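You operate a simulated robot arm through the tools that you are given. There is no shell and no other tool. Be economical: measure what you need, move in short steps, check, and stop when the job is done.

You are at the controls of a simulated two-armed robot. One attempt, no reset.

JOB
Open the drawer under the tall press, put the green-band collar in the inside of the drawer under the tall press, then shut the press. Put the grey footed rod on the press bench end. Take the flanged tube with a green band on the tote bench top and put it away on the stores bench top. Take the tall blue pot on the tote bench top and put it away on the bench between the black mat and the grey clamp. Push the top drawer of the dark grey cabinet shut. Take the white basket on the cream bench top and put it away in the grate of the tank. Put the packing card on top of the brown taped carton. Any order will do. Set down upright: tall blue pot, white basket, packing card.

The check looks at the end state, three seconds after you hand in, the way a careful person would. Anything else that was tipped, shoved, dropped, spilled or broken makes it a failure.

ROBOT AND FRAMES
Two 7-joint arms with three-finger grippers on one trunk, on a base that drives. Base frame: it is fixed to the floor where the robot stands at the start and does not move with it; the origin is under the middle of the robot, x ahead of it, y to its left, z up. Lengths are in mm, angles in degrees, forces in N, time in s.
The left shoulder is at the start at [99, 126, 1038], the right one opposite. With the tool pointing down near the work surface each hand reaches from about 360 to 860 mm from the robot's upright axis, wherever it stands, measured 20 degrees to its own side. Places, roughly: bench between the black mat and the grey clamp [6500, 300, 800]; drawer under the tall press [700, 100, 700]; flanged tube with a green band (8x8x19 cm) [3100, 600, 900]; grate of the tank (38x23 cm) [5700, -1760, 640]; green-band collar (8x8x2 cm) [3100, 900, 900]; grey footed rod (5x4x8 cm) [3100, 800, 900]; inside of the drawer under the tall press [700, 200, 700]; packing card [-750, 1500, 1000]; press bench end (80x20 cm) [2660, -860, 880]; stores bench top [-1400, -700, 900]; tall blue pot (9x9x12 cm) [3300, 900, 900]; taped carton (20x15x11 cm) [-1000, 1500, 900]; top drawer of the dark grey cabinet [3400, 2700, 700]; white basket (21x16x17 cm) [-800, 1300, 900]. Payload 2.94 kg a hand.
The TCP of each hand is the grasp point between the finger pads, 30 mm short of the fingertips. In the tool frame z runs along the fingers and y along their closing line. Largest opening 128 mm; the body of the gripper starts 93 mm behind the TCP.
Orientation is told as [roll, pitch, yaw] about the base's x, y, z axes, in that order, counted from this pose: with the fingers straight down and closing along the base's y, the tool's x points along the base's -x, its y along +y and its z along -z.

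CONTROLS
- The arms move only by the tool arm_command. It takes "left_moves", "right_moves" or both (then of equal length, played together; a hand with none holds still); each is text: rows parted by semicolons, each of 6 numbers parted by spaces: the shift along the base's x, y, z in mm, then the turn, a rotation vector about the base's x, y, z in degrees. In form: tx ty tz rx ry rz; .... A call has 1 to 12 rows; each row is the pose to reach, as a shift and turn from the pose commanded when the call began. "left_hand" and "right_hand" are, for a hand that has rows, the closure, from 0 (fully open) to 1 (shut), set as the call begins (left out, the last holds). Rows are played at 5 a second. More than 50 mm and 8.6 degrees between two rows, or a gripper value outside its range, and nothing of the call is played. Where a pose cannot be reached the arm comes as near as it can. A force on the tool above 40 N (or 10 N above the force at the start of the call, whichever is more), or a blocked arm, ends the call early, and 0.2 s more pass. Each finger halts on what it meets, pressing with about 41 N; the grip force reading is that of the motor and also rises with nothing between the fingers. The clock runs only during rows and for 0.2 s after the last one: add rows that repeat a pose to give the fingers time. The reply holds the time, the measured pose of the TCP, the force on the tool along the base axes, the opening and the grip force, in the units named above and with some noise, with the torque about the TCP (base axes, N m) and any sound that the robot's microphone picked up.
- Cameras (640 x 400 px; columns grow to the right, rows downward): "scene" is now at [221.4, -23.9, 1187.4]; the picture's right is [-0.28, -0.96, 0.00], its down [-0.70, 0.20, -0.68] and it looks along [0.66, -0.19, -0.73] (base axes); focal length 260 px, centre (320, 200). "left" rides on the left gripper at [69, 15, -120] in its tool frame; the picture's right is [-0.21, 0.98, 0.00], its down [-0.82, -0.18, -0.54] and it looks along [-0.53, -0.12, 0.84] (tool axes); focal length 251 px, centre (320, 200). "right" rides on the right gripper at [69, -15, -120] in its tool frame; the picture's right is [0.21, 0.98, 0.00], its down [-0.82, 0.18, -0.54] and it looks along [-0.53, 0.12, 0.84] (tool axes); focal length 251 px, centre (320, 200). There is no depth. A picture from a camera that has moved, and an enlarged one, comes with that camera's place and axes in the base frame and with its lens. The place of the scene camera against the robot may be out by one fixed shift of up to 12 mm in any direction.
- capture(camera): a new picture of that camera. No time passes.
- move_column(by): slides the trunk up (or, below 0, down) by that many mm; the arms and the scene camera ride with it, the base frame stays. It gives what a move gives, with no picture.
- roll_base(legs): drives the robot by 1 to 6 legs, each [ahead, left, turn to the left] in mm, mm and degrees, along the robot's own axes; the way and the turn of a leg run together, so that a leg with both is an arc; at most 1500 mm and 180 degrees a leg. The arms and the cameras ride along, it lands a little off, and it stops where it bumps. It gives what a move gives.
- pan_tilt(pan, tilt): turns the head with the scene camera to pan (to the left, within 80 degrees either way) and tilt (down, from -29 to 69), counted from straight ahead of the robot. It gives what a move gives.
- enlarge(camera, box): a new picture of the part [left, top, right, bottom] of that camera's present view, enlarged. No time passes.
- hand_in(): hands the job in; it is judged then, once.

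Work in short steps. Places have to be worked out from the pictures, the camera data and where the tool is seen: move nearer, look again, correct. Check each grasp and each placing, and mend what went wrong. You have 217 turns and 208 pictures in all, those below and enlarged ones among them. Open the grippers and draw the arms clear of the work before you hand the job in, unless the task says otherwise; then end with one line.

The tools are called after "Emit:" by a JSON object that holds its "op" and its "data". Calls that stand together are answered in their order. arm_command: Moves the arms, as the interface text tells. Its arguments: {"type":"object","properties":{"left_moves":{"type":"string"},"left_hand":{"type":"number"},"right_moves":{"type":"string"},"right_hand":{"type":"number"}},"required":[]} The other tools are called the same way: move_column (by) slides the trunk up or down; roll_base (legs) drives the base; pan_tilt (pan, tilt) turns the head that bears the scene camera; capture (camera) takes a picture; enlarge (camera, box) takes an enlarged picture of a part of a camera's view; hand_in () hands the job in.

At the start:

```text
time: 0.0
left_tool_pos: [405.4, 77.9, 925.8]
left_orientation: [0.0, 0.0, 0.0]
left_wrist_force: [-0.2, -0.1, 0.0]
left_ft_torque: [0.0, 0.02, -0.02]
left_width: 128.0
left_grasp_force: 0.0
right_tool_pos: [508.9, -367.5, 847.0]
right_orientation: [0.0, -0.1, 0.0]
right_wrist_force: [-0.8, -0.8, -0.3]
right_ft_torque: [-0.02, -0.01, -0.02]
right_width: 128.0
right_grasp_force: 0.1
trunk travel left (down, up): [-250.0, 297.0]
robot x, y, heading: [3.3, -1.6, -0.1]
head pan, tilt: [-16.1, 46.9]
```

scene: 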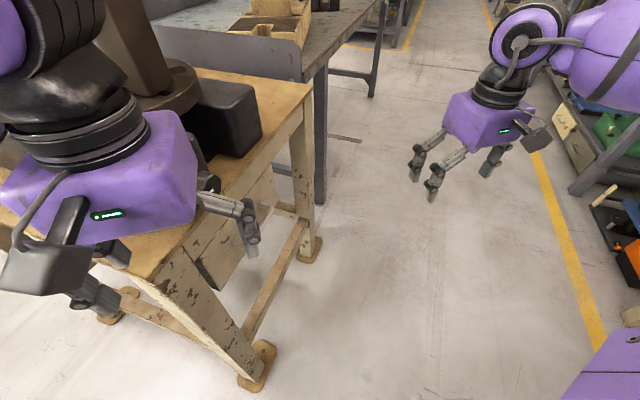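
right: 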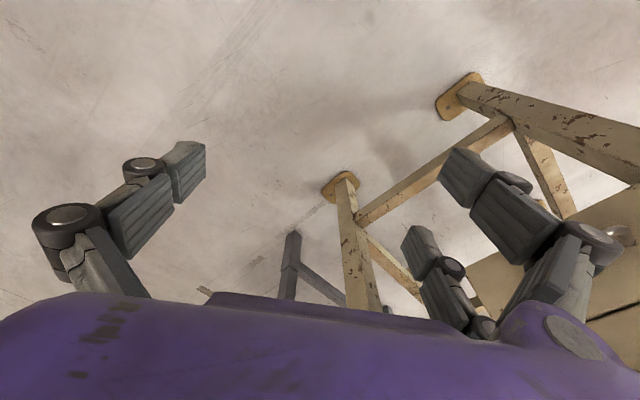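
left: 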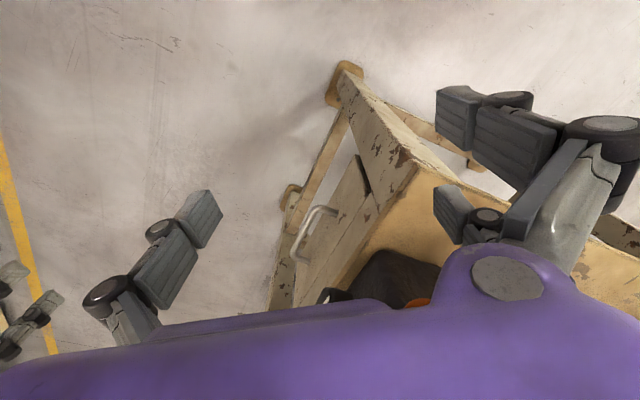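

The pictures show a wooden press bench just ahead-left with a drawer facing -y. I look around with the head first.

Emit:
{"op": "pan_tilt", "data": {"pan": 30, "tilt": 25}}

Emit:
{"op": "capture", "data": {"camera": "scene"}}

Emit:
{"op": "pan_tilt", "data": {"pan": -30, "tilt": 15}}

Emit:
{"op": "capture", "data": {"camera": "scene"}}

Emit:
{"op": "pan_tilt", "data": {"pan": 80, "tilt": 20}}

Emit:
{"op": "capture", "data": {"camera": "scene"}}

```text
time: 1.1
left_tool_pos: [405.8, 77.9, 925.4]
left_orientation: [0.0, 0.0, -0.1]
left_wrist_force: [0.4, 0.1, 1.0]
left_ft_torque: [0.0, 0.01, -0.01]
left_width: 127.8
left_grasp_force: 0.1
right_tool_pos: [508.9, -368.5, 846.5]
right_orientation: [0.0, 0.0, 0.0]
right_wrist_force: [-0.1, 0.1, 0.5]
right_ft_torque: [-0.01, 0.02, 0.04]
right_width: 127.9
right_grasp_force: 0.0
trunk travel left (down, up): [-250.0, 297.0]
robot x, y, heading: [1.6, 2.4, 0.3]
head pan, tilt: [30.0, 25.0]
```

```text
204 pictures are left
camera scene: at [224.5, 44.2, 1220.5], right [0.5, -0.87, 0.0], down [-0.37, -0.21, -0.91], along [0.79, 0.45, -0.42], focal length 260 px, centre (320, 200)
```

scene: 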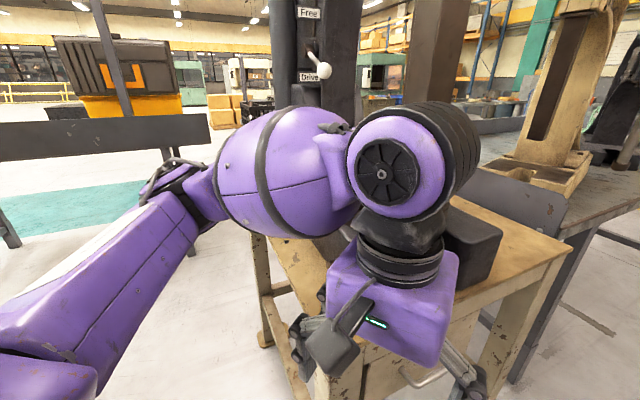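

```text
time: 2.4
left_tool_pos: [406.0, 77.2, 925.8]
left_orientation: [0.0, 0.0, 0.2]
left_wrist_force: [-0.3, 0.3, -0.8]
left_ft_torque: [-0.01, 0.02, -0.03]
left_width: 128.0
left_grasp_force: 0.1
right_tool_pos: [509.0, -367.6, 846.6]
right_orientation: [0.0, 0.0, 0.1]
right_wrist_force: [0.6, 0.2, -0.1]
right_ft_torque: [0.0, 0.02, -0.01]
right_width: 128.0
right_grasp_force: 0.2
trunk travel left (down, up): [-250.0, 297.0]
robot x, y, heading: [2.1, 4.6, 0.1]
head pan, tilt: [-30.0, 15.0]
```

```text
203 pictures are left
camera scene: at [225.6, -48.4, 1236.8], right [-0.5, -0.87, 0.0], down [-0.22, 0.13, -0.97], along [0.84, -0.48, -0.26], focal length 260 px, centre (320, 200)
```

scene: 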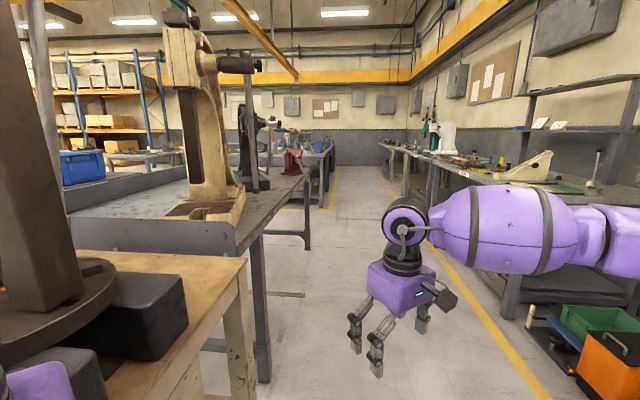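

```text
time: 4.3
left_tool_pos: [405.1, 77.6, 926.0]
left_orientation: [-0.1, 0.1, 0.1]
left_wrist_force: [0.0, -1.0, -0.3]
left_ft_torque: [0.0, -0.03, 0.01]
left_width: 127.9
left_grasp_force: 0.0
right_tool_pos: [510.2, -369.4, 848.1]
right_orientation: [0.0, 0.0, 0.0]
right_wrist_force: [-0.4, -0.3, 0.1]
right_ft_torque: [-0.01, 0.01, 0.01]
right_width: 127.9
right_grasp_force: 0.0
trunk travel left (down, up): [-250.0, 297.0]
robot x, y, heading: [1.0, -0.0, 0.5]
head pan, tilt: [80.0, 20.0]
```

```text
202 pictures are left
camera scene: at [160.9, 89.9, 1228.7], right [0.98, -0.17, 0.0], down [-0.06, -0.34, -0.94], along [0.16, 0.93, -0.34], focal length 260 px, centre (320, 200)
```

scene: 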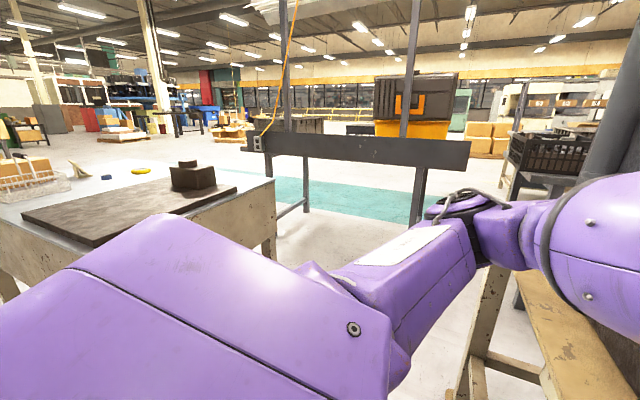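

I keep looking: right side, and straight ahead tilted down for the press and drawer.

Emit:
{"op": "pan_tilt", "data": {"pan": -80, "tilt": 20}}

Emit:
{"op": "capture", "data": {"camera": "scene"}}

Emit:
{"op": "pan_tilt", "data": {"pan": 0, "tilt": -5}}

Emit:
{"op": "capture", "data": {"camera": "scene"}}

Emit:
{"op": "pan_tilt", "data": {"pan": 5, "tilt": 60}}

Emit:
{"op": "capture", "data": {"camera": "scene"}}

```text
time: 6.8
left_tool_pos: [406.2, 77.4, 925.3]
left_orientation: [0.0, 0.0, 0.0]
left_wrist_force: [-0.2, -0.8, -0.3]
left_ft_torque: [0.0, 0.0, 0.0]
left_width: 127.9
left_grasp_force: 0.0
right_tool_pos: [509.6, -367.8, 846.5]
right_orientation: [0.0, 0.0, 0.0]
right_wrist_force: [-0.1, -0.1, 0.0]
right_ft_torque: [-0.01, -0.02, 0.04]
right_width: 128.2
right_grasp_force: 0.0
trunk travel left (down, up): [-250.0, 297.0]
robot x, y, heading: [1.5, -2.0, -0.0]
head pan, tilt: [-80.0, 20.0]
```

```text
201 pictures are left
camera scene: at [160.9, -93.5, 1228.7], right [-0.98, -0.17, 0.0], down [-0.06, 0.34, -0.94], along [0.16, -0.93, -0.34], focal length 260 px, centre (320, 200)
```

scene: 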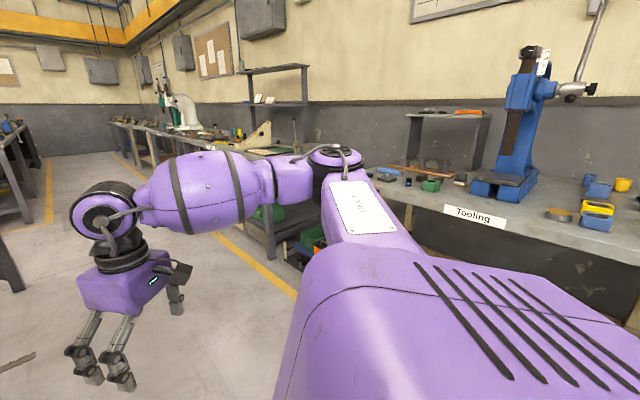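

```text
time: 8.3
left_tool_pos: [404.3, 77.3, 924.8]
left_orientation: [0.0, 0.0, 0.0]
left_wrist_force: [-0.5, -1.0, 0.6]
left_ft_torque: [0.02, -0.01, -0.01]
left_width: 128.0
left_grasp_force: 0.0
right_tool_pos: [509.1, -368.6, 846.5]
right_orientation: [0.0, 0.1, 0.1]
right_wrist_force: [-0.4, -0.4, -0.3]
right_ft_torque: [0.0, 0.02, 0.03]
right_width: 127.7
right_grasp_force: 0.1
trunk travel left (down, up): [-250.0, 297.0]
robot x, y, heading: [4.4, -3.3, -0.1]
head pan, tilt: [0.0, -5.0]
```

```text
200 pictures are left
camera scene: at [232.2, -1.9, 1268.7], right [0.0, -1.0, 0.0], down [0.09, 0.0, -1.0], along [1.0, 0.0, 0.09], focal length 260 px, centre (320, 200)
```

scene: 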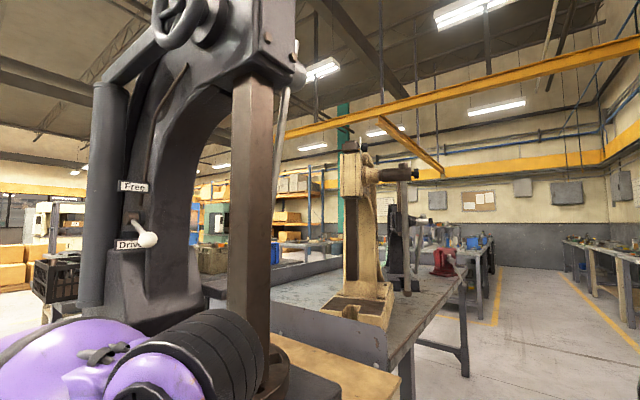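

```text
time: 9.7
left_tool_pos: [405.6, 78.3, 925.5]
left_orientation: [0.1, 0.1, -0.1]
left_wrist_force: [0.0, -0.4, 0.3]
left_ft_torque: [0.02, -0.01, 0.0]
left_width: 127.9
left_grasp_force: 0.1
right_tool_pos: [508.1, -368.8, 848.1]
right_orientation: [0.0, 0.1, 0.0]
right_wrist_force: [-0.4, -0.6, -0.5]
right_ft_torque: [-0.01, 0.0, 0.02]
right_width: 128.3
right_grasp_force: 0.1
trunk travel left (down, up): [-250.0, 297.0]
robot x, y, heading: [2.8, 0.5, 0.1]
head pan, tilt: [5.0, 60.0]
```

```text
199 pictures are left
camera scene: at [211.2, 4.0, 1170.6], right [0.09, -1.0, 0.0], down [-0.86, -0.08, -0.5], along [0.5, 0.04, -0.87], focal length 260 px, centre (320, 200)
```

scene: 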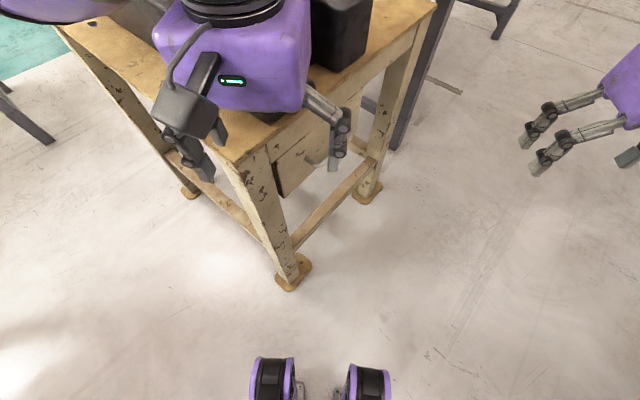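

The drawer is on the bench face looking toward (-0.56,-0.83), so I drive right and turn about 56° left to face it.

Emit:
{"op": "roll_base", "data": {"legs": [[0, -520, 0], [0, 0, 56], [120, -190, 0]]}}

Emit:
{"op": "pan_tilt", "data": {"pan": 0, "tilt": 45}}

Emit:
{"op": "capture", "data": {"camera": "scene"}}

Emit:
{"op": "capture", "data": {"camera": "right"}}

```text
time: 19.2
left_tool_pos: [386.7, -153.3, 925.5]
left_orientation: [-0.1, 0.0, 56.5]
left_wrist_force: [-0.3, 0.7, 0.4]
left_ft_torque: [-0.01, 0.03, -0.01]
left_width: 128.1
left_grasp_force: 0.0
right_tool_pos: [815.9, -314.1, 847.5]
right_orientation: [0.0, -0.1, 56.6]
right_wrist_force: [0.1, 0.1, -0.6]
right_ft_torque: [-0.01, 0.03, 0.03]
right_width: 127.9
right_grasp_force: 0.0
trunk travel left (down, up): [-250.0, 297.0]
robot x, y, heading: [231.3, -534.8, 56.8]
head pan, tilt: [5.0, 60.0]
```

```text
time: 20.0
left_tool_pos: [386.8, -154.3, 926.6]
left_orientation: [0.0, 0.0, 56.6]
left_wrist_force: [0.0, 0.1, 0.3]
left_ft_torque: [0.01, 0.02, 0.01]
left_width: 128.0
left_grasp_force: 0.1
right_tool_pos: [815.2, -313.8, 847.6]
right_orientation: [0.0, 0.0, 56.5]
right_wrist_force: [-0.5, -0.3, -0.5]
right_ft_torque: [-0.02, -0.03, -0.02]
right_width: 128.0
right_grasp_force: 0.1
trunk travel left (down, up): [-250.0, 297.0]
robot x, y, heading: [229.8, -533.8, 56.5]
head pan, tilt: [0.0, 45.0]
```

```text
198 pictures are left
camera scene: at [350.7, -344.9, 1189.9], right [0.84, -0.55, 0.0], down [-0.39, -0.59, -0.71], along [0.39, 0.59, -0.71], focal length 260 px, centre (320, 200)
```

scene: 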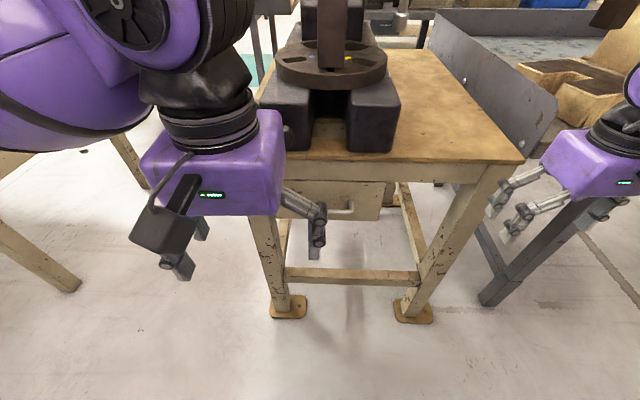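

```text
197 pictures are left
camera right: at [790.2, -380.0, 967.9], right [-0.93, 0.36, 0.0], down [0.3, 0.79, 0.54], along [0.19, 0.51, -0.84], focal length 251 px, centre (320, 200)
```

right: 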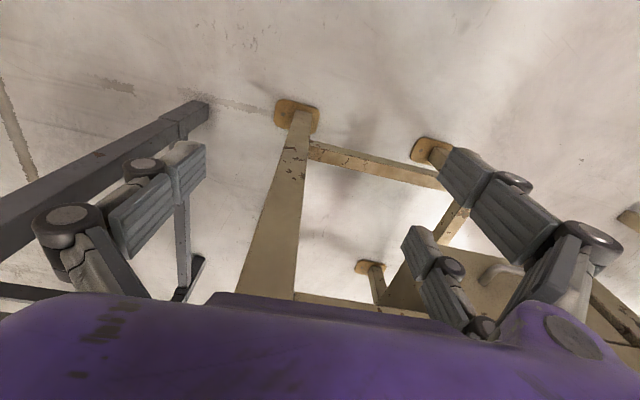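

Handle triangulates to about (645,-13,711). I shift the base 150 mm left, then turn the right hand so its closing line is across the bar, fingers pitched 45° forward-down.

Emit:
{"op": "roll_base", "data": {"legs": [[0, 150, 0]]}}

Emit:
{"op": "arm_command", "data": {"right_moves": "0 0 0 0.8 -4.1 7.1; 0 0 0 1.6 -8.1 14.1; 0 0 0 2.5 -12.2 21.2; 0 0 0 3.3 -16.3 28.3; 0 0 0 4.1 -20.3 35.4; 0 0 0 5 -24.4 42.5; 0 0 0 5.8 -28.5 49.5; 0 0 0 6.6 -32.5 56.6; 0 0 0 7.4 -36.6 63.7; 0 0 0 8.3 -40.7 70.8; 0 0 0 9.1 -44.7 77.8; 0 0 0 9.9 -48.8 84.9"}}

Emit:
{"op": "capture", "data": {"camera": "scene"}}

Emit:
{"op": "capture", "data": {"camera": "right"}}

```text
time: 22.0
left_tool_pos: [261.5, -71.8, 925.6]
left_orientation: [-0.1, 0.0, 56.7]
left_wrist_force: [-1.2, -0.4, -1.1]
left_ft_torque: [-0.02, 0.01, 0.02]
left_width: 128.0
left_grasp_force: 0.1
right_tool_pos: [690.5, -231.0, 846.7]
right_orientation: [-0.1, 0.0, 56.7]
right_wrist_force: [-0.2, 0.1, 0.4]
right_ft_torque: [0.0, -0.05, 0.0]
right_width: 127.9
right_grasp_force: 0.0
trunk travel left (down, up): [-250.0, 297.0]
robot x, y, heading: [102.7, -452.4, 56.4]
head pan, tilt: [0.0, 45.0]
```

```text
time: 24.6
left_tool_pos: [262.9, -72.7, 927.0]
left_orientation: [0.1, 0.0, 56.5]
left_wrist_force: [0.7, -0.2, -0.4]
left_ft_torque: [0.01, 0.03, 0.04]
left_width: 128.3
left_grasp_force: 0.1
right_tool_pos: [692.5, -231.7, 847.8]
right_orientation: [-45.2, 0.1, 146.7]
right_wrist_force: [-0.4, 0.7, -1.5]
right_ft_torque: [0.03, 0.03, 0.0]
right_width: 128.1
right_grasp_force: 0.0
trunk travel left (down, up): [-250.0, 297.0]
robot x, y, heading: [100.6, -454.9, 56.5]
head pan, tilt: [0.0, 45.0]
```

```text
196 pictures are left
camera scene: at [225.3, -262.5, 1190.0], right [0.84, -0.55, 0.0], down [-0.39, -0.59, -0.71], along [0.39, 0.59, -0.71], focal length 260 px, centre (320, 200)
```

scene: 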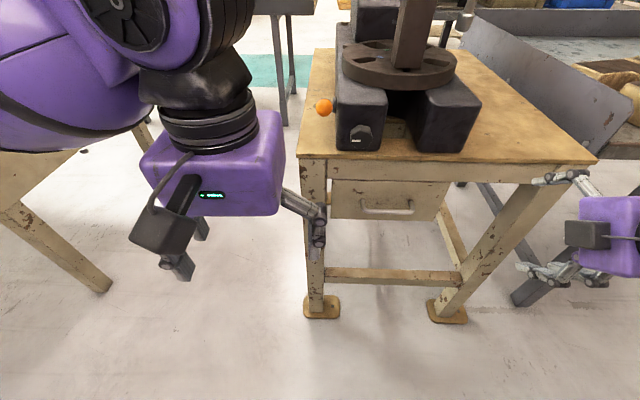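

```text
195 pictures are left
camera right: at [706.7, -331.4, 943.2], right [-0.2, -0.69, -0.69], down [-0.97, 0.03, 0.25], along [-0.16, 0.72, -0.68], focal length 251 px, centre (320, 200)
```

right: 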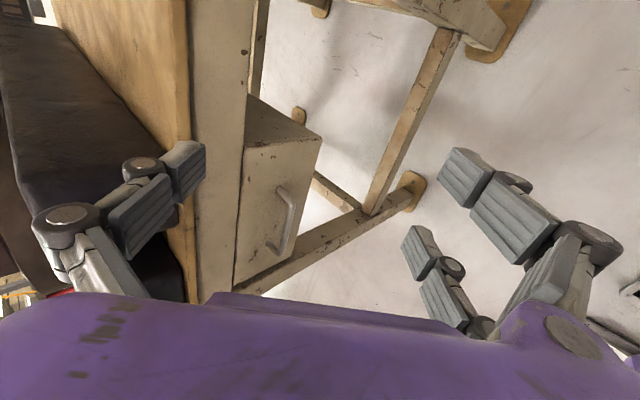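

Handle centre now triangulates to about (611,19,700), bar horizontal about 120 mm long. I pitch 30° further and move to a pregrasp 110 mm short, half closed.

Emit:
{"op": "arm_command", "data": {"right_moves": "-28 32 -24 5 -3.3 0; -56 65 -48 10 -6.6 0; -84 97 -71 15 -10 0; -112 130 -95 20 -13.3 0; -140 162 -119 25 -16.6 0; -140 162 -119 25 -16.6 0", "right_hand": 0.5}}

Emit:
{"op": "capture", "data": {"camera": "scene"}}

Emit:
{"op": "capture", "data": {"camera": "right"}}

```text
time: 26.0
left_tool_pos: [262.2, -70.9, 925.2]
left_orientation: [-0.1, 0.0, 56.5]
left_wrist_force: [0.4, -0.7, -0.7]
left_ft_torque: [0.04, 0.01, 0.02]
left_width: 128.1
left_grasp_force: 0.0
right_tool_pos: [653.5, -99.3, 920.5]
right_orientation: [-67.0, -0.7, 147.5]
right_wrist_force: [0.0, 1.1, -0.2]
right_ft_torque: [-0.02, 0.01, 0.04]
right_width: 64.1
right_grasp_force: 0.0
right hand out of reach, approached as far as the arm can: row 1, 2, 3, 4, 5, 6
trunk travel left (down, up): [-250.0, 297.0]
robot x, y, heading: [107.5, -453.3, 56.9]
head pan, tilt: [0.0, 45.0]
```

```text
194 pictures are left
camera scene: at [225.2, -262.3, 1190.0], right [0.84, -0.55, 0.0], down [-0.39, -0.59, -0.71], along [0.39, 0.59, -0.71], focal length 260 px, centre (320, 200)
```

scene: 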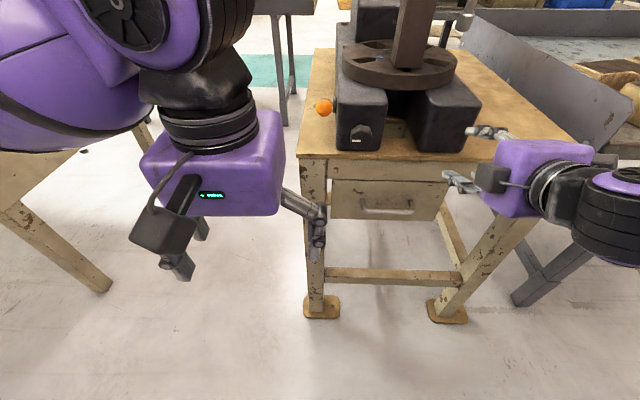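

```text
193 pictures are left
camera right: at [655.1, -225.5, 981.3], right [-0.03, -0.43, -0.9], down [-1.0, -0.04, 0.05], along [-0.06, 0.9, -0.43], focal length 251 px, centre (320, 200)
```

right: 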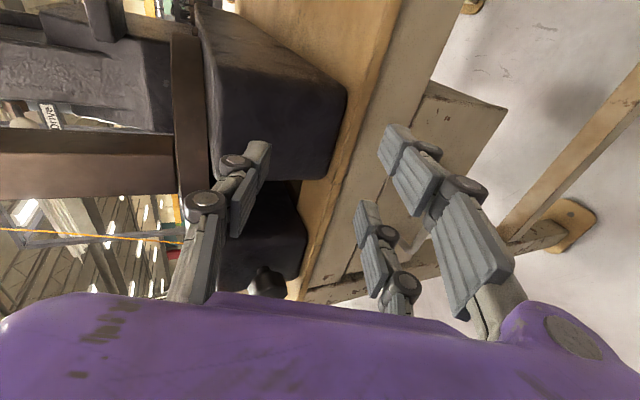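

The arm can't reach low with that pitch at this trunk height. I lower the trunk 200 mm (the hand is clear of the table edge) and check.

Emit:
{"op": "move_column", "data": {"by": -200}}

Emit:
{"op": "capture", "data": {"camera": "scene"}}

Emit:
{"op": "capture", "data": {"camera": "right"}}

```text
time: 28.1
left_tool_pos: [263.4, -68.6, 724.4]
left_orientation: [0.0, 0.6, 56.5]
left_wrist_force: [0.9, 0.3, -0.1]
left_ft_torque: [0.04, 0.0, 0.0]
left_width: 128.3
left_grasp_force: 0.1
right_tool_pos: [665.4, -75.4, 663.9]
right_orientation: [-60.3, -0.9, 147.2]
right_wrist_force: [-0.5, 0.0, -1.2]
right_ft_torque: [-0.01, -0.02, 0.04]
right_width: 63.6
right_grasp_force: 0.1
trunk travel left (down, up): [-50.0, 497.0]
robot x, y, heading: [103.4, -452.0, 56.3]
head pan, tilt: [0.0, 45.0]
```

```text
192 pictures are left
camera scene: at [265.5, -200.7, 966.8], right [0.84, -0.55, 0.0], down [-0.39, -0.59, -0.71], along [0.39, 0.59, -0.71], focal length 260 px, centre (320, 200)
```

scene: 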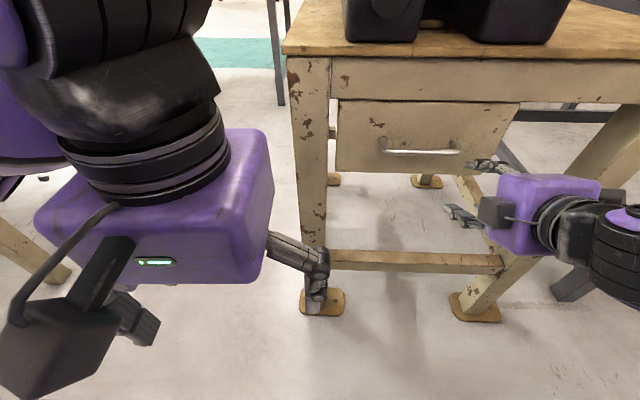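

```text
191 pictures are left
camera right: at [670.6, -194.6, 735.2], right [-0.09, -0.51, -0.85], down [-0.99, -0.03, 0.12], along [-0.09, 0.86, -0.51], focal length 251 px, centre (320, 200)
```

right: 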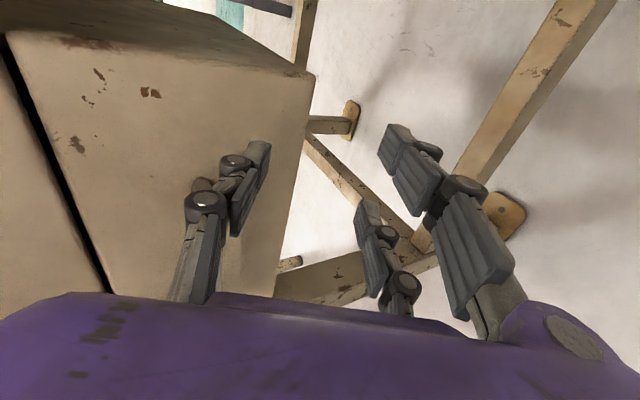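

Trunk lowered; TCP at (665,-75,664), handle re-estimated (612,15,702). I move sideways in front of the handle keeping the pitch.

Emit:
{"op": "arm_command", "data": {"right_moves": "-38 -1 20 0 0 0; -76 -1 40 0 0 0; -114 -2 61 0 0 0; -114 -2 61 0 0 0"}}

Emit:
{"op": "capture", "data": {"camera": "scene"}}

Emit:
{"op": "capture", "data": {"camera": "right"}}

```text
time: 28.6
left_tool_pos: [265.1, -68.4, 723.6]
left_orientation: [0.1, 0.5, 56.5]
left_wrist_force: [-0.4, -0.1, -1.4]
left_ft_torque: [-0.04, -0.01, 0.02]
left_width: 128.1
left_grasp_force: 0.0
right_tool_pos: [656.4, -53.7, 693.0]
right_orientation: [-62.7, -0.8, 145.8]
right_wrist_force: [2.0, -3.0, 0.3]
right_ft_torque: [0.06, 0.08, -0.16]
right_width: 64.1
right_grasp_force: 0.1
right hand out of reach, approached as far as the arm can: row 1, 2
trunk travel left (down, up): [-50.0, 497.0]
robot x, y, heading: [101.8, -451.4, 56.4]
head pan, tilt: [0.0, 45.0]
stopped in row 2 (right hand): the force on the tool passed its limit at 47 N (the readings are from after the stop); the commanded pose is now the measured one
```

```text
190 pictures are left
camera scene: at [266.4, -200.8, 966.6], right [0.83, -0.55, 0.0], down [-0.39, -0.59, -0.71], along [0.39, 0.59, -0.71], focal length 260 px, centre (320, 200)
```

scene: 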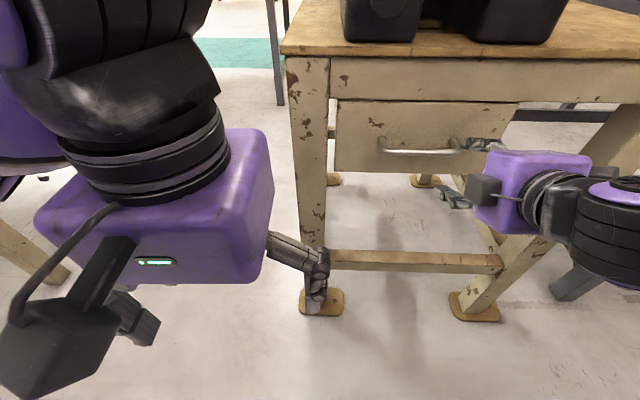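

```text
189 pictures are left
camera right: at [657.5, -175.9, 761.9], right [-0.08, -0.48, -0.87], down [-1.0, -0.01, 0.1], along [-0.05, 0.88, -0.48], focal length 251 px, centre (320, 200)
```

right: 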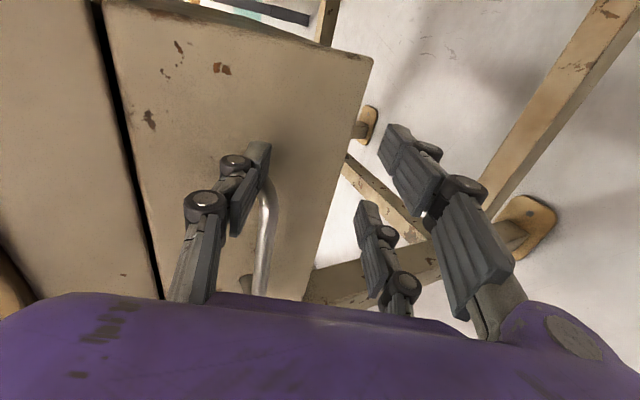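

The reach limit drove the hand forward and it touched the drawer's face lightly. I roll the base straight back 150 mm, giving the arm more room.

Emit:
{"op": "roll_base", "data": {"legs": [[-150, 0, 0]]}}

Emit:
{"op": "arm_command", "data": {"right_moves": "-40 20 5 0 0 0; -80 50 11 0 0 0; -96 72 17 0 0 0; -96 72 17 0 0 0"}}

Emit:
{"op": "capture", "data": {"camera": "scene"}}

Emit:
{"op": "capture", "data": {"camera": "right"}}

```text
time: 30.0
left_tool_pos: [181.7, -192.8, 724.0]
left_orientation: [0.0, 0.7, 56.6]
left_wrist_force: [0.0, -0.1, 0.2]
left_ft_torque: [0.03, 0.0, 0.01]
left_width: 127.9
left_grasp_force: 0.2
right_tool_pos: [573.1, -176.9, 694.6]
right_orientation: [-62.7, -0.9, 146.0]
right_wrist_force: [-0.4, 0.1, 0.7]
right_ft_torque: [0.0, 0.04, 0.01]
right_width: 64.0
right_grasp_force: 0.0
trunk travel left (down, up): [-50.0, 497.0]
robot x, y, heading: [19.8, -575.5, 56.8]
head pan, tilt: [0.0, 45.0]
```

```text
refused: row 2 steps farther than a row can; nothing moved
```

```text
188 pictures are left
camera scene: at [184.2, -324.9, 966.8], right [0.83, -0.55, 0.0], down [-0.39, -0.59, -0.71], along [0.39, 0.59, -0.71], focal length 260 px, centre (320, 200)
```

scene: 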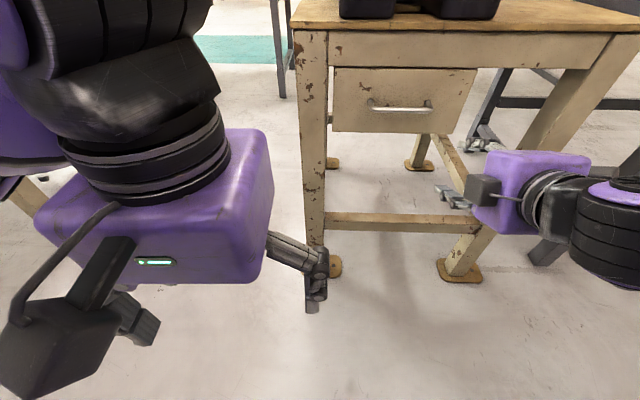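

```text
187 pictures are left
camera right: at [574.9, -299.1, 762.1], right [-0.08, -0.48, -0.87], down [-0.99, -0.01, 0.1], along [-0.06, 0.88, -0.48], focal length 251 px, centre (320, 200)
```

right: 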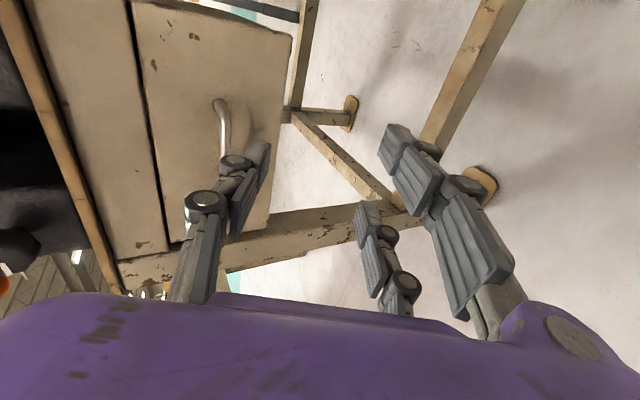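

Handle now (612,17,715). I move to a pregrasp 100 mm back along the finger direction.

Emit:
{"op": "arm_command", "data": {"right_moves": "-3 40 22 0 0 0; -7 80 44 0 0 0; -10 120 66 0 0 0; -10 120 66 0 0 0"}}

Emit:
{"op": "capture", "data": {"camera": "scene"}}

Emit:
{"op": "capture", "data": {"camera": "right"}}

```text
time: 31.0
left_tool_pos: [182.6, -192.5, 723.2]
left_orientation: [0.0, 0.6, 56.6]
left_wrist_force: [0.3, -0.2, 0.5]
left_ft_torque: [0.02, 0.01, 0.0]
left_width: 128.0
left_grasp_force: 0.2
right_tool_pos: [562.7, -55.4, 761.1]
right_orientation: [-62.8, -1.0, 146.0]
right_wrist_force: [-0.6, 0.2, 0.0]
right_ft_torque: [0.01, -0.03, -0.01]
right_width: 63.9
right_grasp_force: 0.0
trunk travel left (down, up): [-50.0, 497.0]
robot x, y, heading: [18.9, -577.7, 56.2]
head pan, tilt: [0.0, 45.0]
```

```text
186 pictures are left
camera scene: at [184.7, -324.7, 966.6], right [0.83, -0.55, 0.0], down [-0.39, -0.59, -0.71], along [0.39, 0.59, -0.71], focal length 260 px, centre (320, 200)
```

scene: 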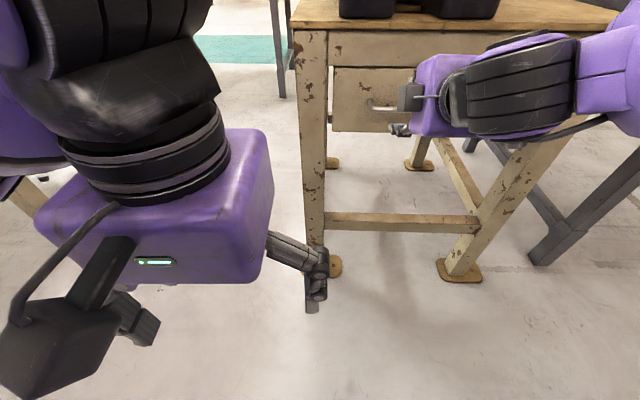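

```text
185 pictures are left
camera right: at [564.3, -176.7, 828.6], right [-0.08, -0.48, -0.87], down [-0.99, -0.01, 0.1], along [-0.06, 0.88, -0.48], focal length 251 px, centre (320, 200)
```

right: 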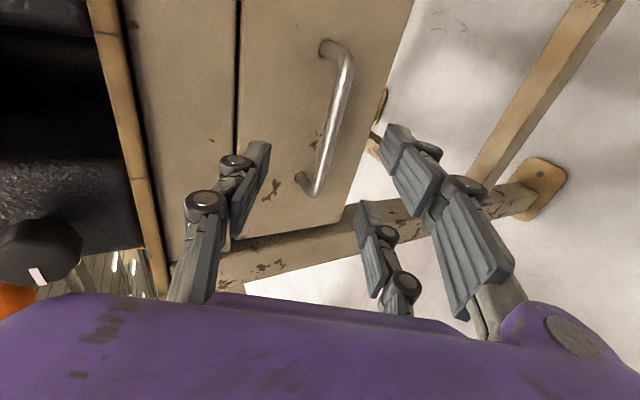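

Bar is well seen; handle about (615,12,704). I advance so that the bar lies between the fingers.

Emit:
{"op": "arm_command", "data": {"right_moves": "10 8 -24 0 0 0; 29 34 -38 0 0 0; 48 60 -53 0 0 0; 48 60 -53 0 0 0"}}

Emit:
{"op": "capture", "data": {"camera": "right"}}

```text
time: 32.0
left_tool_pos: [182.6, -192.7, 723.5]
left_orientation: [0.0, 0.6, 56.6]
left_wrist_force: [-0.8, 0.4, 1.2]
left_ft_torque: [-0.01, -0.02, -0.01]
left_width: 128.0
left_grasp_force: 0.1
right_tool_pos: [611.1, 4.7, 707.5]
right_orientation: [-62.7, -0.9, 146.0]
right_wrist_force: [-1.6, -1.5, -0.5]
right_ft_torque: [0.03, 0.0, -0.03]
right_width: 67.9
right_grasp_force: 0.1
trunk travel left (down, up): [-50.0, 497.0]
robot x, y, heading: [20.7, -573.5, 56.8]
head pan, tilt: [0.0, 45.0]
```

```text
184 pictures are left
camera right: at [613.5, -116.9, 775.8], right [-0.08, -0.48, -0.87], down [-0.99, -0.01, 0.1], along [-0.06, 0.88, -0.48], focal length 251 px, centre (320, 200)
```

right: 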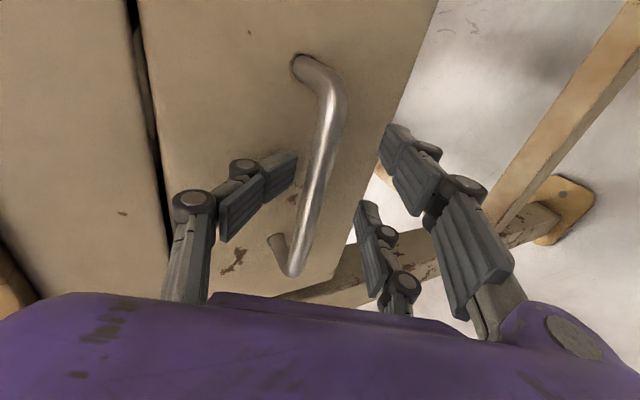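

The bar is between the fingers, upper fingertip grazing the drawer's face. I close.

Emit:
{"op": "arm_command", "data": {"right_moves": "0 0 0 0 0 0; 0 0 0 0 0 0; 0 0 0 0 0 0; 0 0 0 0 0 0; 0 0 0 0 0 0", "right_hand": 1}}

Emit:
{"op": "capture", "data": {"camera": "right"}}

```text
time: 33.2
left_tool_pos: [181.8, -193.0, 724.4]
left_orientation: [0.0, 0.6, 56.6]
left_wrist_force: [-0.5, -0.7, 0.5]
left_ft_torque: [0.05, 0.0, 0.01]
left_width: 128.1
left_grasp_force: 0.1
right_tool_pos: [611.4, 5.1, 711.9]
right_orientation: [-63.1, -0.8, 146.1]
right_wrist_force: [5.3, 4.5, 20.0]
right_ft_torque: [-0.28, -0.2, -0.36]
right_width: 10.8
right_grasp_force: 36.0
trunk travel left (down, up): [-50.0, 497.0]
robot x, y, heading: [20.9, -578.7, 56.6]
head pan, tilt: [0.0, 45.0]
```

```text
183 pictures are left
camera right: at [613.0, -117.1, 778.9], right [-0.08, -0.48, -0.87], down [-1.0, -0.01, 0.1], along [-0.05, 0.88, -0.48], focal length 251 px, centre (320, 200)
```

right: 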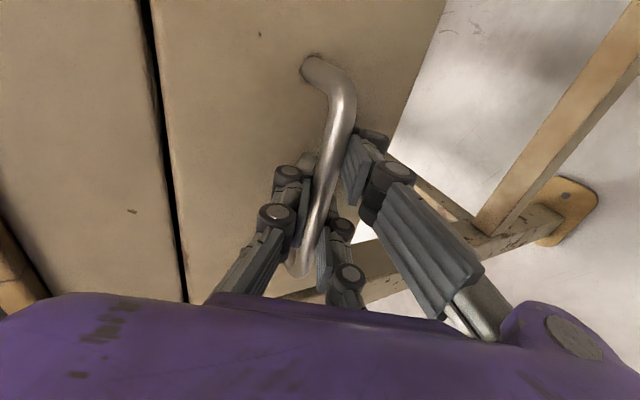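

Gripped (10.8 mm bar). I pull the drawer out along its normal.

Emit:
{"op": "arm_command", "data": {"right_moves": "-14 -21 3 0 0 0; -28 -42 4 0 0 0; -42 -62 4 0 0 0; -56 -83 4 0 0 0; -69 -104 4 0 0 0; -83 -125 4 0 0 0; -83 -125 4 0 0 0"}}

Emit:
{"op": "capture", "data": {"camera": "scene"}}

```text
time: 34.8
left_tool_pos: [180.8, -190.9, 724.2]
left_orientation: [-0.1, 0.6, 56.6]
left_wrist_force: [0.8, 0.5, -0.1]
left_ft_torque: [0.02, -0.03, -0.03]
left_width: 127.7
left_grasp_force: 0.0
right_tool_pos: [524.9, -121.4, 710.8]
right_orientation: [-62.6, -0.9, 146.3]
right_wrist_force: [-23.2, 18.3, -5.1]
right_ft_torque: [-0.06, -0.08, -0.56]
right_width: 10.4
right_grasp_force: 34.3
trunk travel left (down, up): [-50.0, 497.0]
robot x, y, heading: [21.4, -581.2, 56.6]
head pan, tilt: [0.0, 45.0]
```

```text
182 pictures are left
camera scene: at [183.0, -323.0, 966.4], right [0.83, -0.55, 0.0], down [-0.39, -0.59, -0.71], along [0.39, 0.59, -0.71], focal length 260 px, centre (320, 200)
```

scene: 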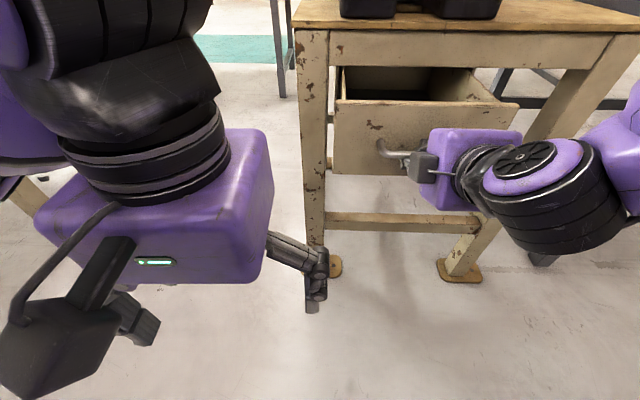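

Drawer opened about 150 mm. I pull another 80 mm by rolling the base back.

Emit:
{"op": "roll_base", "data": {"legs": [[-80, 4, 0]]}}

Emit:
{"op": "capture", "data": {"camera": "scene"}}

```text
time: 35.8
left_tool_pos: [134.6, -254.0, 723.6]
left_orientation: [-0.2, 0.8, 56.6]
left_wrist_force: [0.1, -0.3, 0.2]
left_ft_torque: [0.02, -0.01, 0.03]
left_width: 128.0
left_grasp_force: 0.0
right_tool_pos: [481.1, -185.1, 710.7]
right_orientation: [-62.6, -0.8, 146.0]
right_wrist_force: [-15.0, 13.8, -12.0]
right_ft_torque: [-0.06, -0.28, -0.63]
right_width: 10.4
right_grasp_force: 32.8
trunk travel left (down, up): [-50.0, 497.0]
robot x, y, heading: [-27.6, -637.8, 56.4]
head pan, tilt: [0.0, 45.0]
```

```text
181 pictures are left
camera scene: at [136.7, -387.4, 966.4], right [0.83, -0.55, 0.0], down [-0.39, -0.59, -0.71], along [0.39, 0.59, -0.71], focal length 260 px, centre (320, 200)
```

scene: 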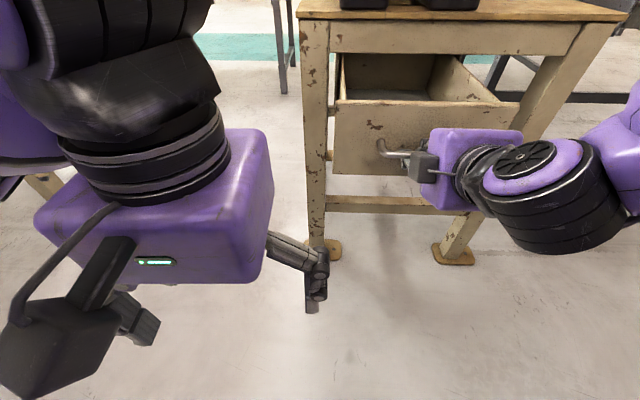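

Open about 230 mm. I release and draw the hand back along the fingers.

Emit:
{"op": "arm_command", "data": {"right_moves": "0 0 0 0 0 0; 0 0 0 0 0 0; 0 0 0 0 0 0; -15 -23 12 0 0 0; -15 -23 12 0 0 0", "right_hand": 0.4}}

Emit:
{"op": "roll_base", "data": {"legs": [[-200, 0, 0]]}}

Emit:
{"op": "move_column", "data": {"by": 200}}

Emit:
{"op": "capture", "data": {"camera": "scene"}}

```text
time: 37.0
left_tool_pos: [135.1, -256.2, 724.0]
left_orientation: [0.0, 0.6, 56.6]
left_wrist_force: [0.2, -0.2, -0.3]
left_ft_torque: [-0.02, 0.0, -0.02]
left_width: 128.1
left_grasp_force: 0.1
right_tool_pos: [475.4, -193.6, 714.7]
right_orientation: [-62.8, -0.9, 146.1]
right_wrist_force: [-2.3, -1.1, 0.0]
right_ft_torque: [0.05, -0.07, 0.01]
right_width: 78.6
right_grasp_force: 0.1
right hand out of reach, approached as far as the arm can: row 4, 5
trunk travel left (down, up): [-50.0, 497.0]
robot x, y, heading: [-25.3, -640.7, 56.6]
head pan, tilt: [0.0, 45.0]
```

```text
time: 38.6
left_tool_pos: [23.1, -425.9, 724.8]
left_orientation: [-0.1, 0.6, 56.5]
left_wrist_force: [0.7, 0.1, 0.0]
left_ft_torque: [0.0, 0.02, 0.01]
left_width: 128.0
left_grasp_force: 0.1
right_tool_pos: [363.7, -364.4, 714.1]
right_orientation: [-62.7, -1.0, 145.9]
right_wrist_force: [0.4, 0.3, 0.5]
right_ft_torque: [0.01, -0.02, 0.05]
right_width: 77.2
right_grasp_force: 0.0
trunk travel left (down, up): [-50.0, 497.0]
robot x, y, heading: [-136.9, -811.2, 56.7]
head pan, tilt: [0.0, 45.0]
```

```text
time: 40.8
left_tool_pos: [29.1, -417.0, 919.7]
left_orientation: [0.1, 1.4, 56.6]
left_wrist_force: [0.9, -0.1, -0.5]
left_ft_torque: [0.02, 0.01, -0.01]
left_width: 127.7
left_grasp_force: 0.0
right_tool_pos: [369.4, -355.2, 906.5]
right_orientation: [-62.0, -0.9, 146.0]
right_wrist_force: [0.1, 1.2, -0.1]
right_ft_torque: [-0.01, 0.0, 0.03]
right_width: 76.7
right_grasp_force: 0.1
trunk travel left (down, up): [-250.0, 297.0]
robot x, y, heading: [-138.6, -813.5, 56.6]
head pan, tilt: [0.0, 45.0]
```

```text
180 pictures are left
camera scene: at [-7.5, -608.8, 1187.9], right [0.83, -0.55, 0.0], down [-0.39, -0.6, -0.7], along [0.38, 0.58, -0.72], focal length 260 px, centre (320, 200)
```

scene: 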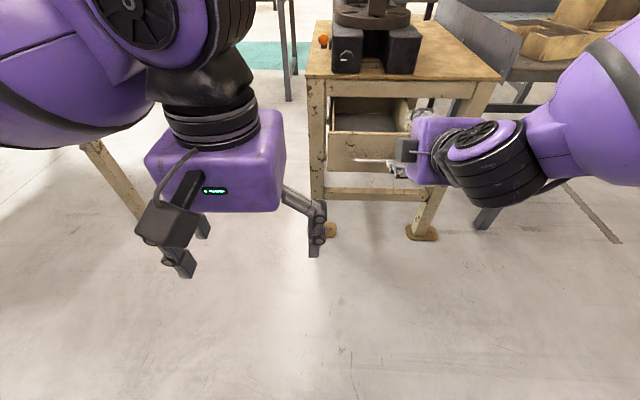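

Drawer stays open. I restore the right hand to pointing down and close to the body, before driving to the cream bench.

Emit:
{"op": "arm_command", "data": {"right_moves": "-6 -22 0 -1.1 5.4 -6.5; -13 -44 0 -2.2 10.9 -13.1; -19 -65 0 -3.3 16.3 -19.6; -26 -87 0 -4.4 21.8 -26.2; -32 -109 0 -5.5 27.2 -32.7; -39 -131 0 -6.6 32.7 -39.2; -45 -153 0 -7.8 38.1 -45.8; -52 -175 0 -8.9 43.6 -52.3; -58 -196 0 -10 49 -58.9; -65 -218 0 -11.1 54.5 -65.4; -71 -240 0 -12.2 60 -72; -78 -262 0 -13.3 65.4 -78.5", "right_hand": 0}}

Emit:
{"op": "roll_base", "data": {"legs": [[0, 0, 33], [1100, 250, 0]]}}

Emit:
{"op": "pan_tilt", "data": {"pan": 15, "tilt": 20}}

Emit:
{"op": "capture", "data": {"camera": "scene"}}

```text
refused: row 2 steps farther than a row can; nothing moved
```

```text
time: 47.4
left_tool_pos: [-453.7, 597.9, 924.1]
left_orientation: [0.0, 0.7, 90.5]
left_wrist_force: [-0.5, 0.3, 0.1]
left_ft_torque: [0.05, -0.01, -0.01]
left_width: 128.0
left_grasp_force: 0.1
right_tool_pos: [-199.2, 832.6, 905.6]
right_orientation: [-61.1, -0.4, 179.4]
right_wrist_force: [6.2, -10.6, -3.0]
right_ft_torque: [-0.37, -0.29, 0.43]
right_width: 86.9
right_grasp_force: 5.5
trunk travel left (down, up): [-250.0, 297.0]
robot x, y, heading: [-371.9, 187.4, 90.3]
head pan, tilt: [0.0, 45.0]
stopped in leg 2: the force on the tool passed its limit at 76 N (the readings are from after the stop); the commanded pose is now the measured one
```

```text
time: 48.3
left_tool_pos: [-452.2, 598.6, 925.3]
left_orientation: [0.0, 0.6, 90.5]
left_wrist_force: [-1.1, 0.0, -0.7]
left_ft_torque: [-0.03, 0.02, 0.03]
left_width: 128.3
left_grasp_force: 0.1
right_tool_pos: [-199.7, 834.0, 907.7]
right_orientation: [-61.5, -0.6, 179.3]
right_wrist_force: [11.5, -13.0, -2.7]
right_ft_torque: [-0.52, -0.52, 0.53]
right_width: 88.6
right_grasp_force: 6.5
trunk travel left (down, up): [-250.0, 297.0]
robot x, y, heading: [-374.8, 189.8, 90.4]
head pan, tilt: [15.0, 20.0]
```

```text
179 pictures are left
camera scene: at [-402.6, 425.5, 1228.8], right [0.96, 0.27, 0.0], down [0.09, -0.33, -0.94], along [-0.25, 0.91, -0.34], focal length 260 px, centre (320, 200)
```

scene: 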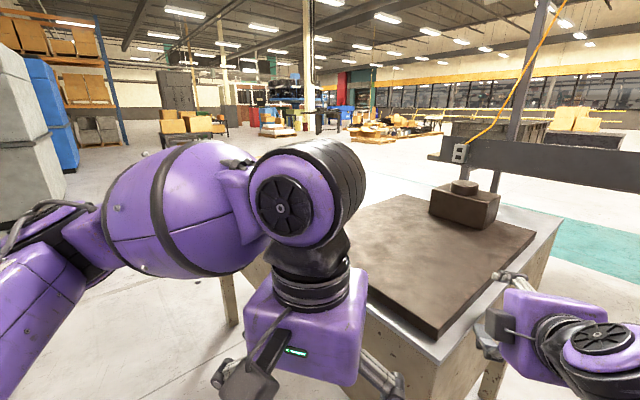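

The arm fold was refused (step too large), and the right hand bumped the bench slab. I back off and look.

Emit:
{"op": "roll_base", "data": {"legs": [[-250, 0, 0]]}}

Emit:
{"op": "capture", "data": {"camera": "scene"}}

```text
time: 50.1
left_tool_pos: [-452.9, 344.7, 923.1]
left_orientation: [0.0, 0.7, 90.6]
left_wrist_force: [-0.1, -0.7, 0.4]
left_ft_torque: [0.04, 0.0, 0.01]
left_width: 128.0
left_grasp_force: 0.1
right_tool_pos: [-201.5, 583.2, 907.1]
right_orientation: [-61.6, -0.5, 179.5]
right_wrist_force: [1.1, -0.1, -0.5]
right_ft_torque: [0.01, -0.01, -0.03]
right_width: 76.7
right_grasp_force: 0.2
trunk travel left (down, up): [-250.0, 297.0]
robot x, y, heading: [-370.9, -60.2, 90.5]
head pan, tilt: [15.0, 20.0]
```

```text
178 pictures are left
camera scene: at [-402.0, 173.4, 1228.8], right [0.96, 0.27, 0.0], down [0.09, -0.33, -0.94], along [-0.25, 0.91, -0.34], focal length 260 px, centre (320, 200)
```

scene: 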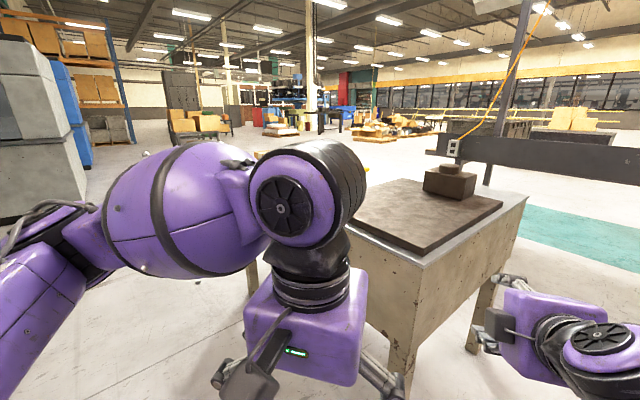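

I fold the right hand back to pointing down, 8.3° per row.

Emit:
{"op": "arm_command", "data": {"right_moves": "7 -17 0 -3.8 3.8 -6.3; 13 -33 0 -7.6 7.6 -12.6; 20 -50 0 -11.4 11.4 -19; 27 -67 0 -15.2 15.2 -25.3; 33 -83 0 -19 19 -31.6; 40 -100 0 -22.8 22.8 -38; 47 -117 0 -26.6 26.6 -44.3; 53 -133 0 -30.4 30.4 -50.6; 60 -150 0 -34.2 34.2 -56.9; 67 -167 0 -38 38 -63.2; 73 -183 0 -41.8 41.8 -69.6; 80 -200 0 -45.6 45.6 -75.9", "right_hand": 0}}

```text
time: 52.7
left_tool_pos: [-452.3, 346.4, 924.6]
left_orientation: [0.0, 0.5, 90.8]
left_wrist_force: [1.3, 1.2, 0.3]
left_ft_torque: [-0.01, 0.06, 0.0]
left_width: 128.2
left_grasp_force: 0.1
right_tool_pos: [-120.5, 383.5, 907.4]
right_orientation: [-2.1, -2.3, 93.6]
right_wrist_force: [-0.5, 0.6, -0.3]
right_ft_torque: [-0.05, 0.03, 0.0]
right_width: 128.0
right_grasp_force: 0.0
trunk travel left (down, up): [-250.0, 297.0]
robot x, y, heading: [-371.8, -61.4, 90.7]
head pan, tilt: [15.0, 20.0]
```

Correct the small tilt and move left to face the middle of the cream bench, then look.

Emit:
{"op": "arm_command", "data": {"right_moves": "0 0 0 -2.3 2.1 -3"}}

Emit:
{"op": "roll_base", "data": {"legs": [[0, 350, 0]]}}

Emit:
{"op": "pan_tilt", "data": {"pan": 0, "tilt": 25}}

Emit:
{"op": "capture", "data": {"camera": "scene"}}

```text
time: 53.1
left_tool_pos: [-452.6, 345.9, 924.0]
left_orientation: [0.0, 0.7, 90.6]
left_wrist_force: [0.4, 0.1, -0.2]
left_ft_torque: [0.02, 0.01, -0.01]
left_width: 128.0
left_grasp_force: 0.0
right_tool_pos: [-120.4, 382.8, 907.8]
right_orientation: [0.0, -0.2, 90.6]
right_wrist_force: [-0.5, -0.7, 0.3]
right_ft_torque: [0.01, -0.02, 0.05]
right_width: 128.1
right_grasp_force: 0.0
trunk travel left (down, up): [-250.0, 297.0]
robot x, y, heading: [-366.4, -64.5, 90.5]
head pan, tilt: [15.0, 20.0]
```

```text
time: 56.8
left_tool_pos: [-803.7, 341.9, 924.0]
left_orientation: [0.0, 0.8, 90.5]
left_wrist_force: [-0.6, 0.0, 0.1]
left_ft_torque: [0.0, -0.02, -0.01]
left_width: 128.0
left_grasp_force: 0.0
right_tool_pos: [-471.5, 379.9, 906.7]
right_orientation: [0.0, -0.2, 90.5]
right_wrist_force: [-0.1, 0.7, 0.4]
right_ft_torque: [0.03, 0.01, -0.03]
right_width: 127.9
right_grasp_force: 0.0
trunk travel left (down, up): [-250.0, 297.0]
robot x, y, heading: [-725.8, -67.6, 90.4]
head pan, tilt: [15.0, 20.0]
```

```text
time: 57.5
left_tool_pos: [-804.2, 342.2, 925.1]
left_orientation: [0.0, 0.8, 90.6]
left_wrist_force: [0.2, -0.1, -0.9]
left_ft_torque: [-0.03, 0.01, 0.0]
left_width: 128.1
left_grasp_force: 0.1
right_tool_pos: [-472.0, 380.3, 906.2]
right_orientation: [0.0, -0.2, 90.7]
right_wrist_force: [1.1, -0.3, 0.4]
right_ft_torque: [0.0, -0.01, -0.02]
right_width: 127.9
right_grasp_force: 0.0
trunk travel left (down, up): [-250.0, 297.0]
robot x, y, heading: [-719.7, -62.9, 90.8]
head pan, tilt: [0.0, 25.0]
```

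```text
177 pictures are left
camera scene: at [-728.9, 172.7, 1220.6], right [1.0, 0.01, 0.0], down [0.0, -0.42, -0.91], along [-0.01, 0.91, -0.42], focal length 260 px, centre (320, 200)
```

scene: 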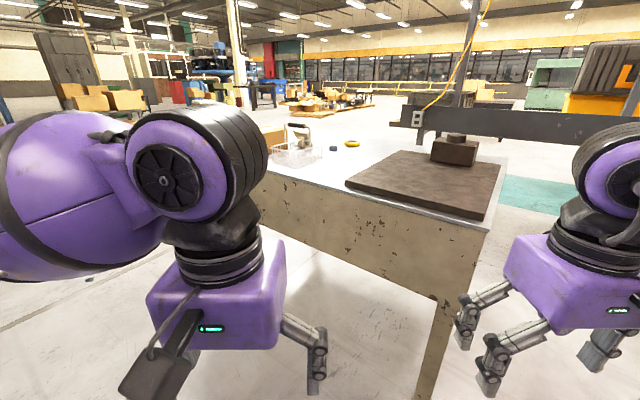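

Cream bench runs parallel to the press bench (turned -34°), basket ahead-left. I turn to heading ~57° and drive round to face it.

Emit:
{"op": "roll_base", "data": {"legs": [[0, 0, -34], [0, 807, 0], [400, 0, 0]]}}

Emit:
{"op": "pan_tilt", "data": {"pan": 0, "tilt": 30}}

Emit:
{"op": "capture", "data": {"camera": "scene"}}

```text
time: 68.7
left_tool_pos: [-978.9, 1093.3, 924.4]
left_orientation: [0.0, 0.7, 55.3]
left_wrist_force: [-0.1, 0.9, -0.5]
left_ft_torque: [0.01, -0.02, 0.03]
left_width: 128.2
left_grasp_force: 0.1
right_tool_pos: [-686.2, 932.6, 906.9]
right_orientation: [0.0, -0.2, 55.3]
right_wrist_force: [-0.4, 0.0, -1.5]
right_ft_torque: [-0.02, 0.07, 0.02]
right_width: 128.1
right_grasp_force: 0.0
trunk travel left (down, up): [-250.0, 297.0]
robot x, y, heading: [-1147.0, 711.6, 55.2]
head pan, tilt: [0.0, 25.0]
```

```text
time: 69.3
left_tool_pos: [-980.5, 1093.1, 923.9]
left_orientation: [0.0, 0.7, 55.3]
left_wrist_force: [-0.1, 0.3, 0.5]
left_ft_torque: [0.02, -0.03, 0.0]
left_width: 128.1
left_grasp_force: 0.1
right_tool_pos: [-687.6, 933.0, 907.5]
right_orientation: [0.1, -0.2, 55.3]
right_wrist_force: [-0.1, 0.6, -0.2]
right_ft_torque: [0.0, -0.03, 0.02]
right_width: 128.2
right_grasp_force: 0.1
trunk travel left (down, up): [-250.0, 297.0]
robot x, y, heading: [-1145.5, 708.6, 55.2]
head pan, tilt: [0.0, 30.0]
```

```text
176 pictures are left
camera scene: at [-1017.3, 907.3, 1212.7], right [0.82, -0.57, 0.0], down [-0.28, -0.41, -0.87], along [0.49, 0.71, -0.5], focal length 260 px, centre (320, 200)
```

scene: 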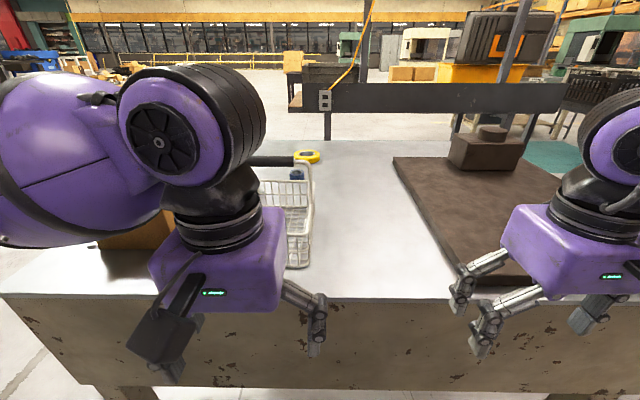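

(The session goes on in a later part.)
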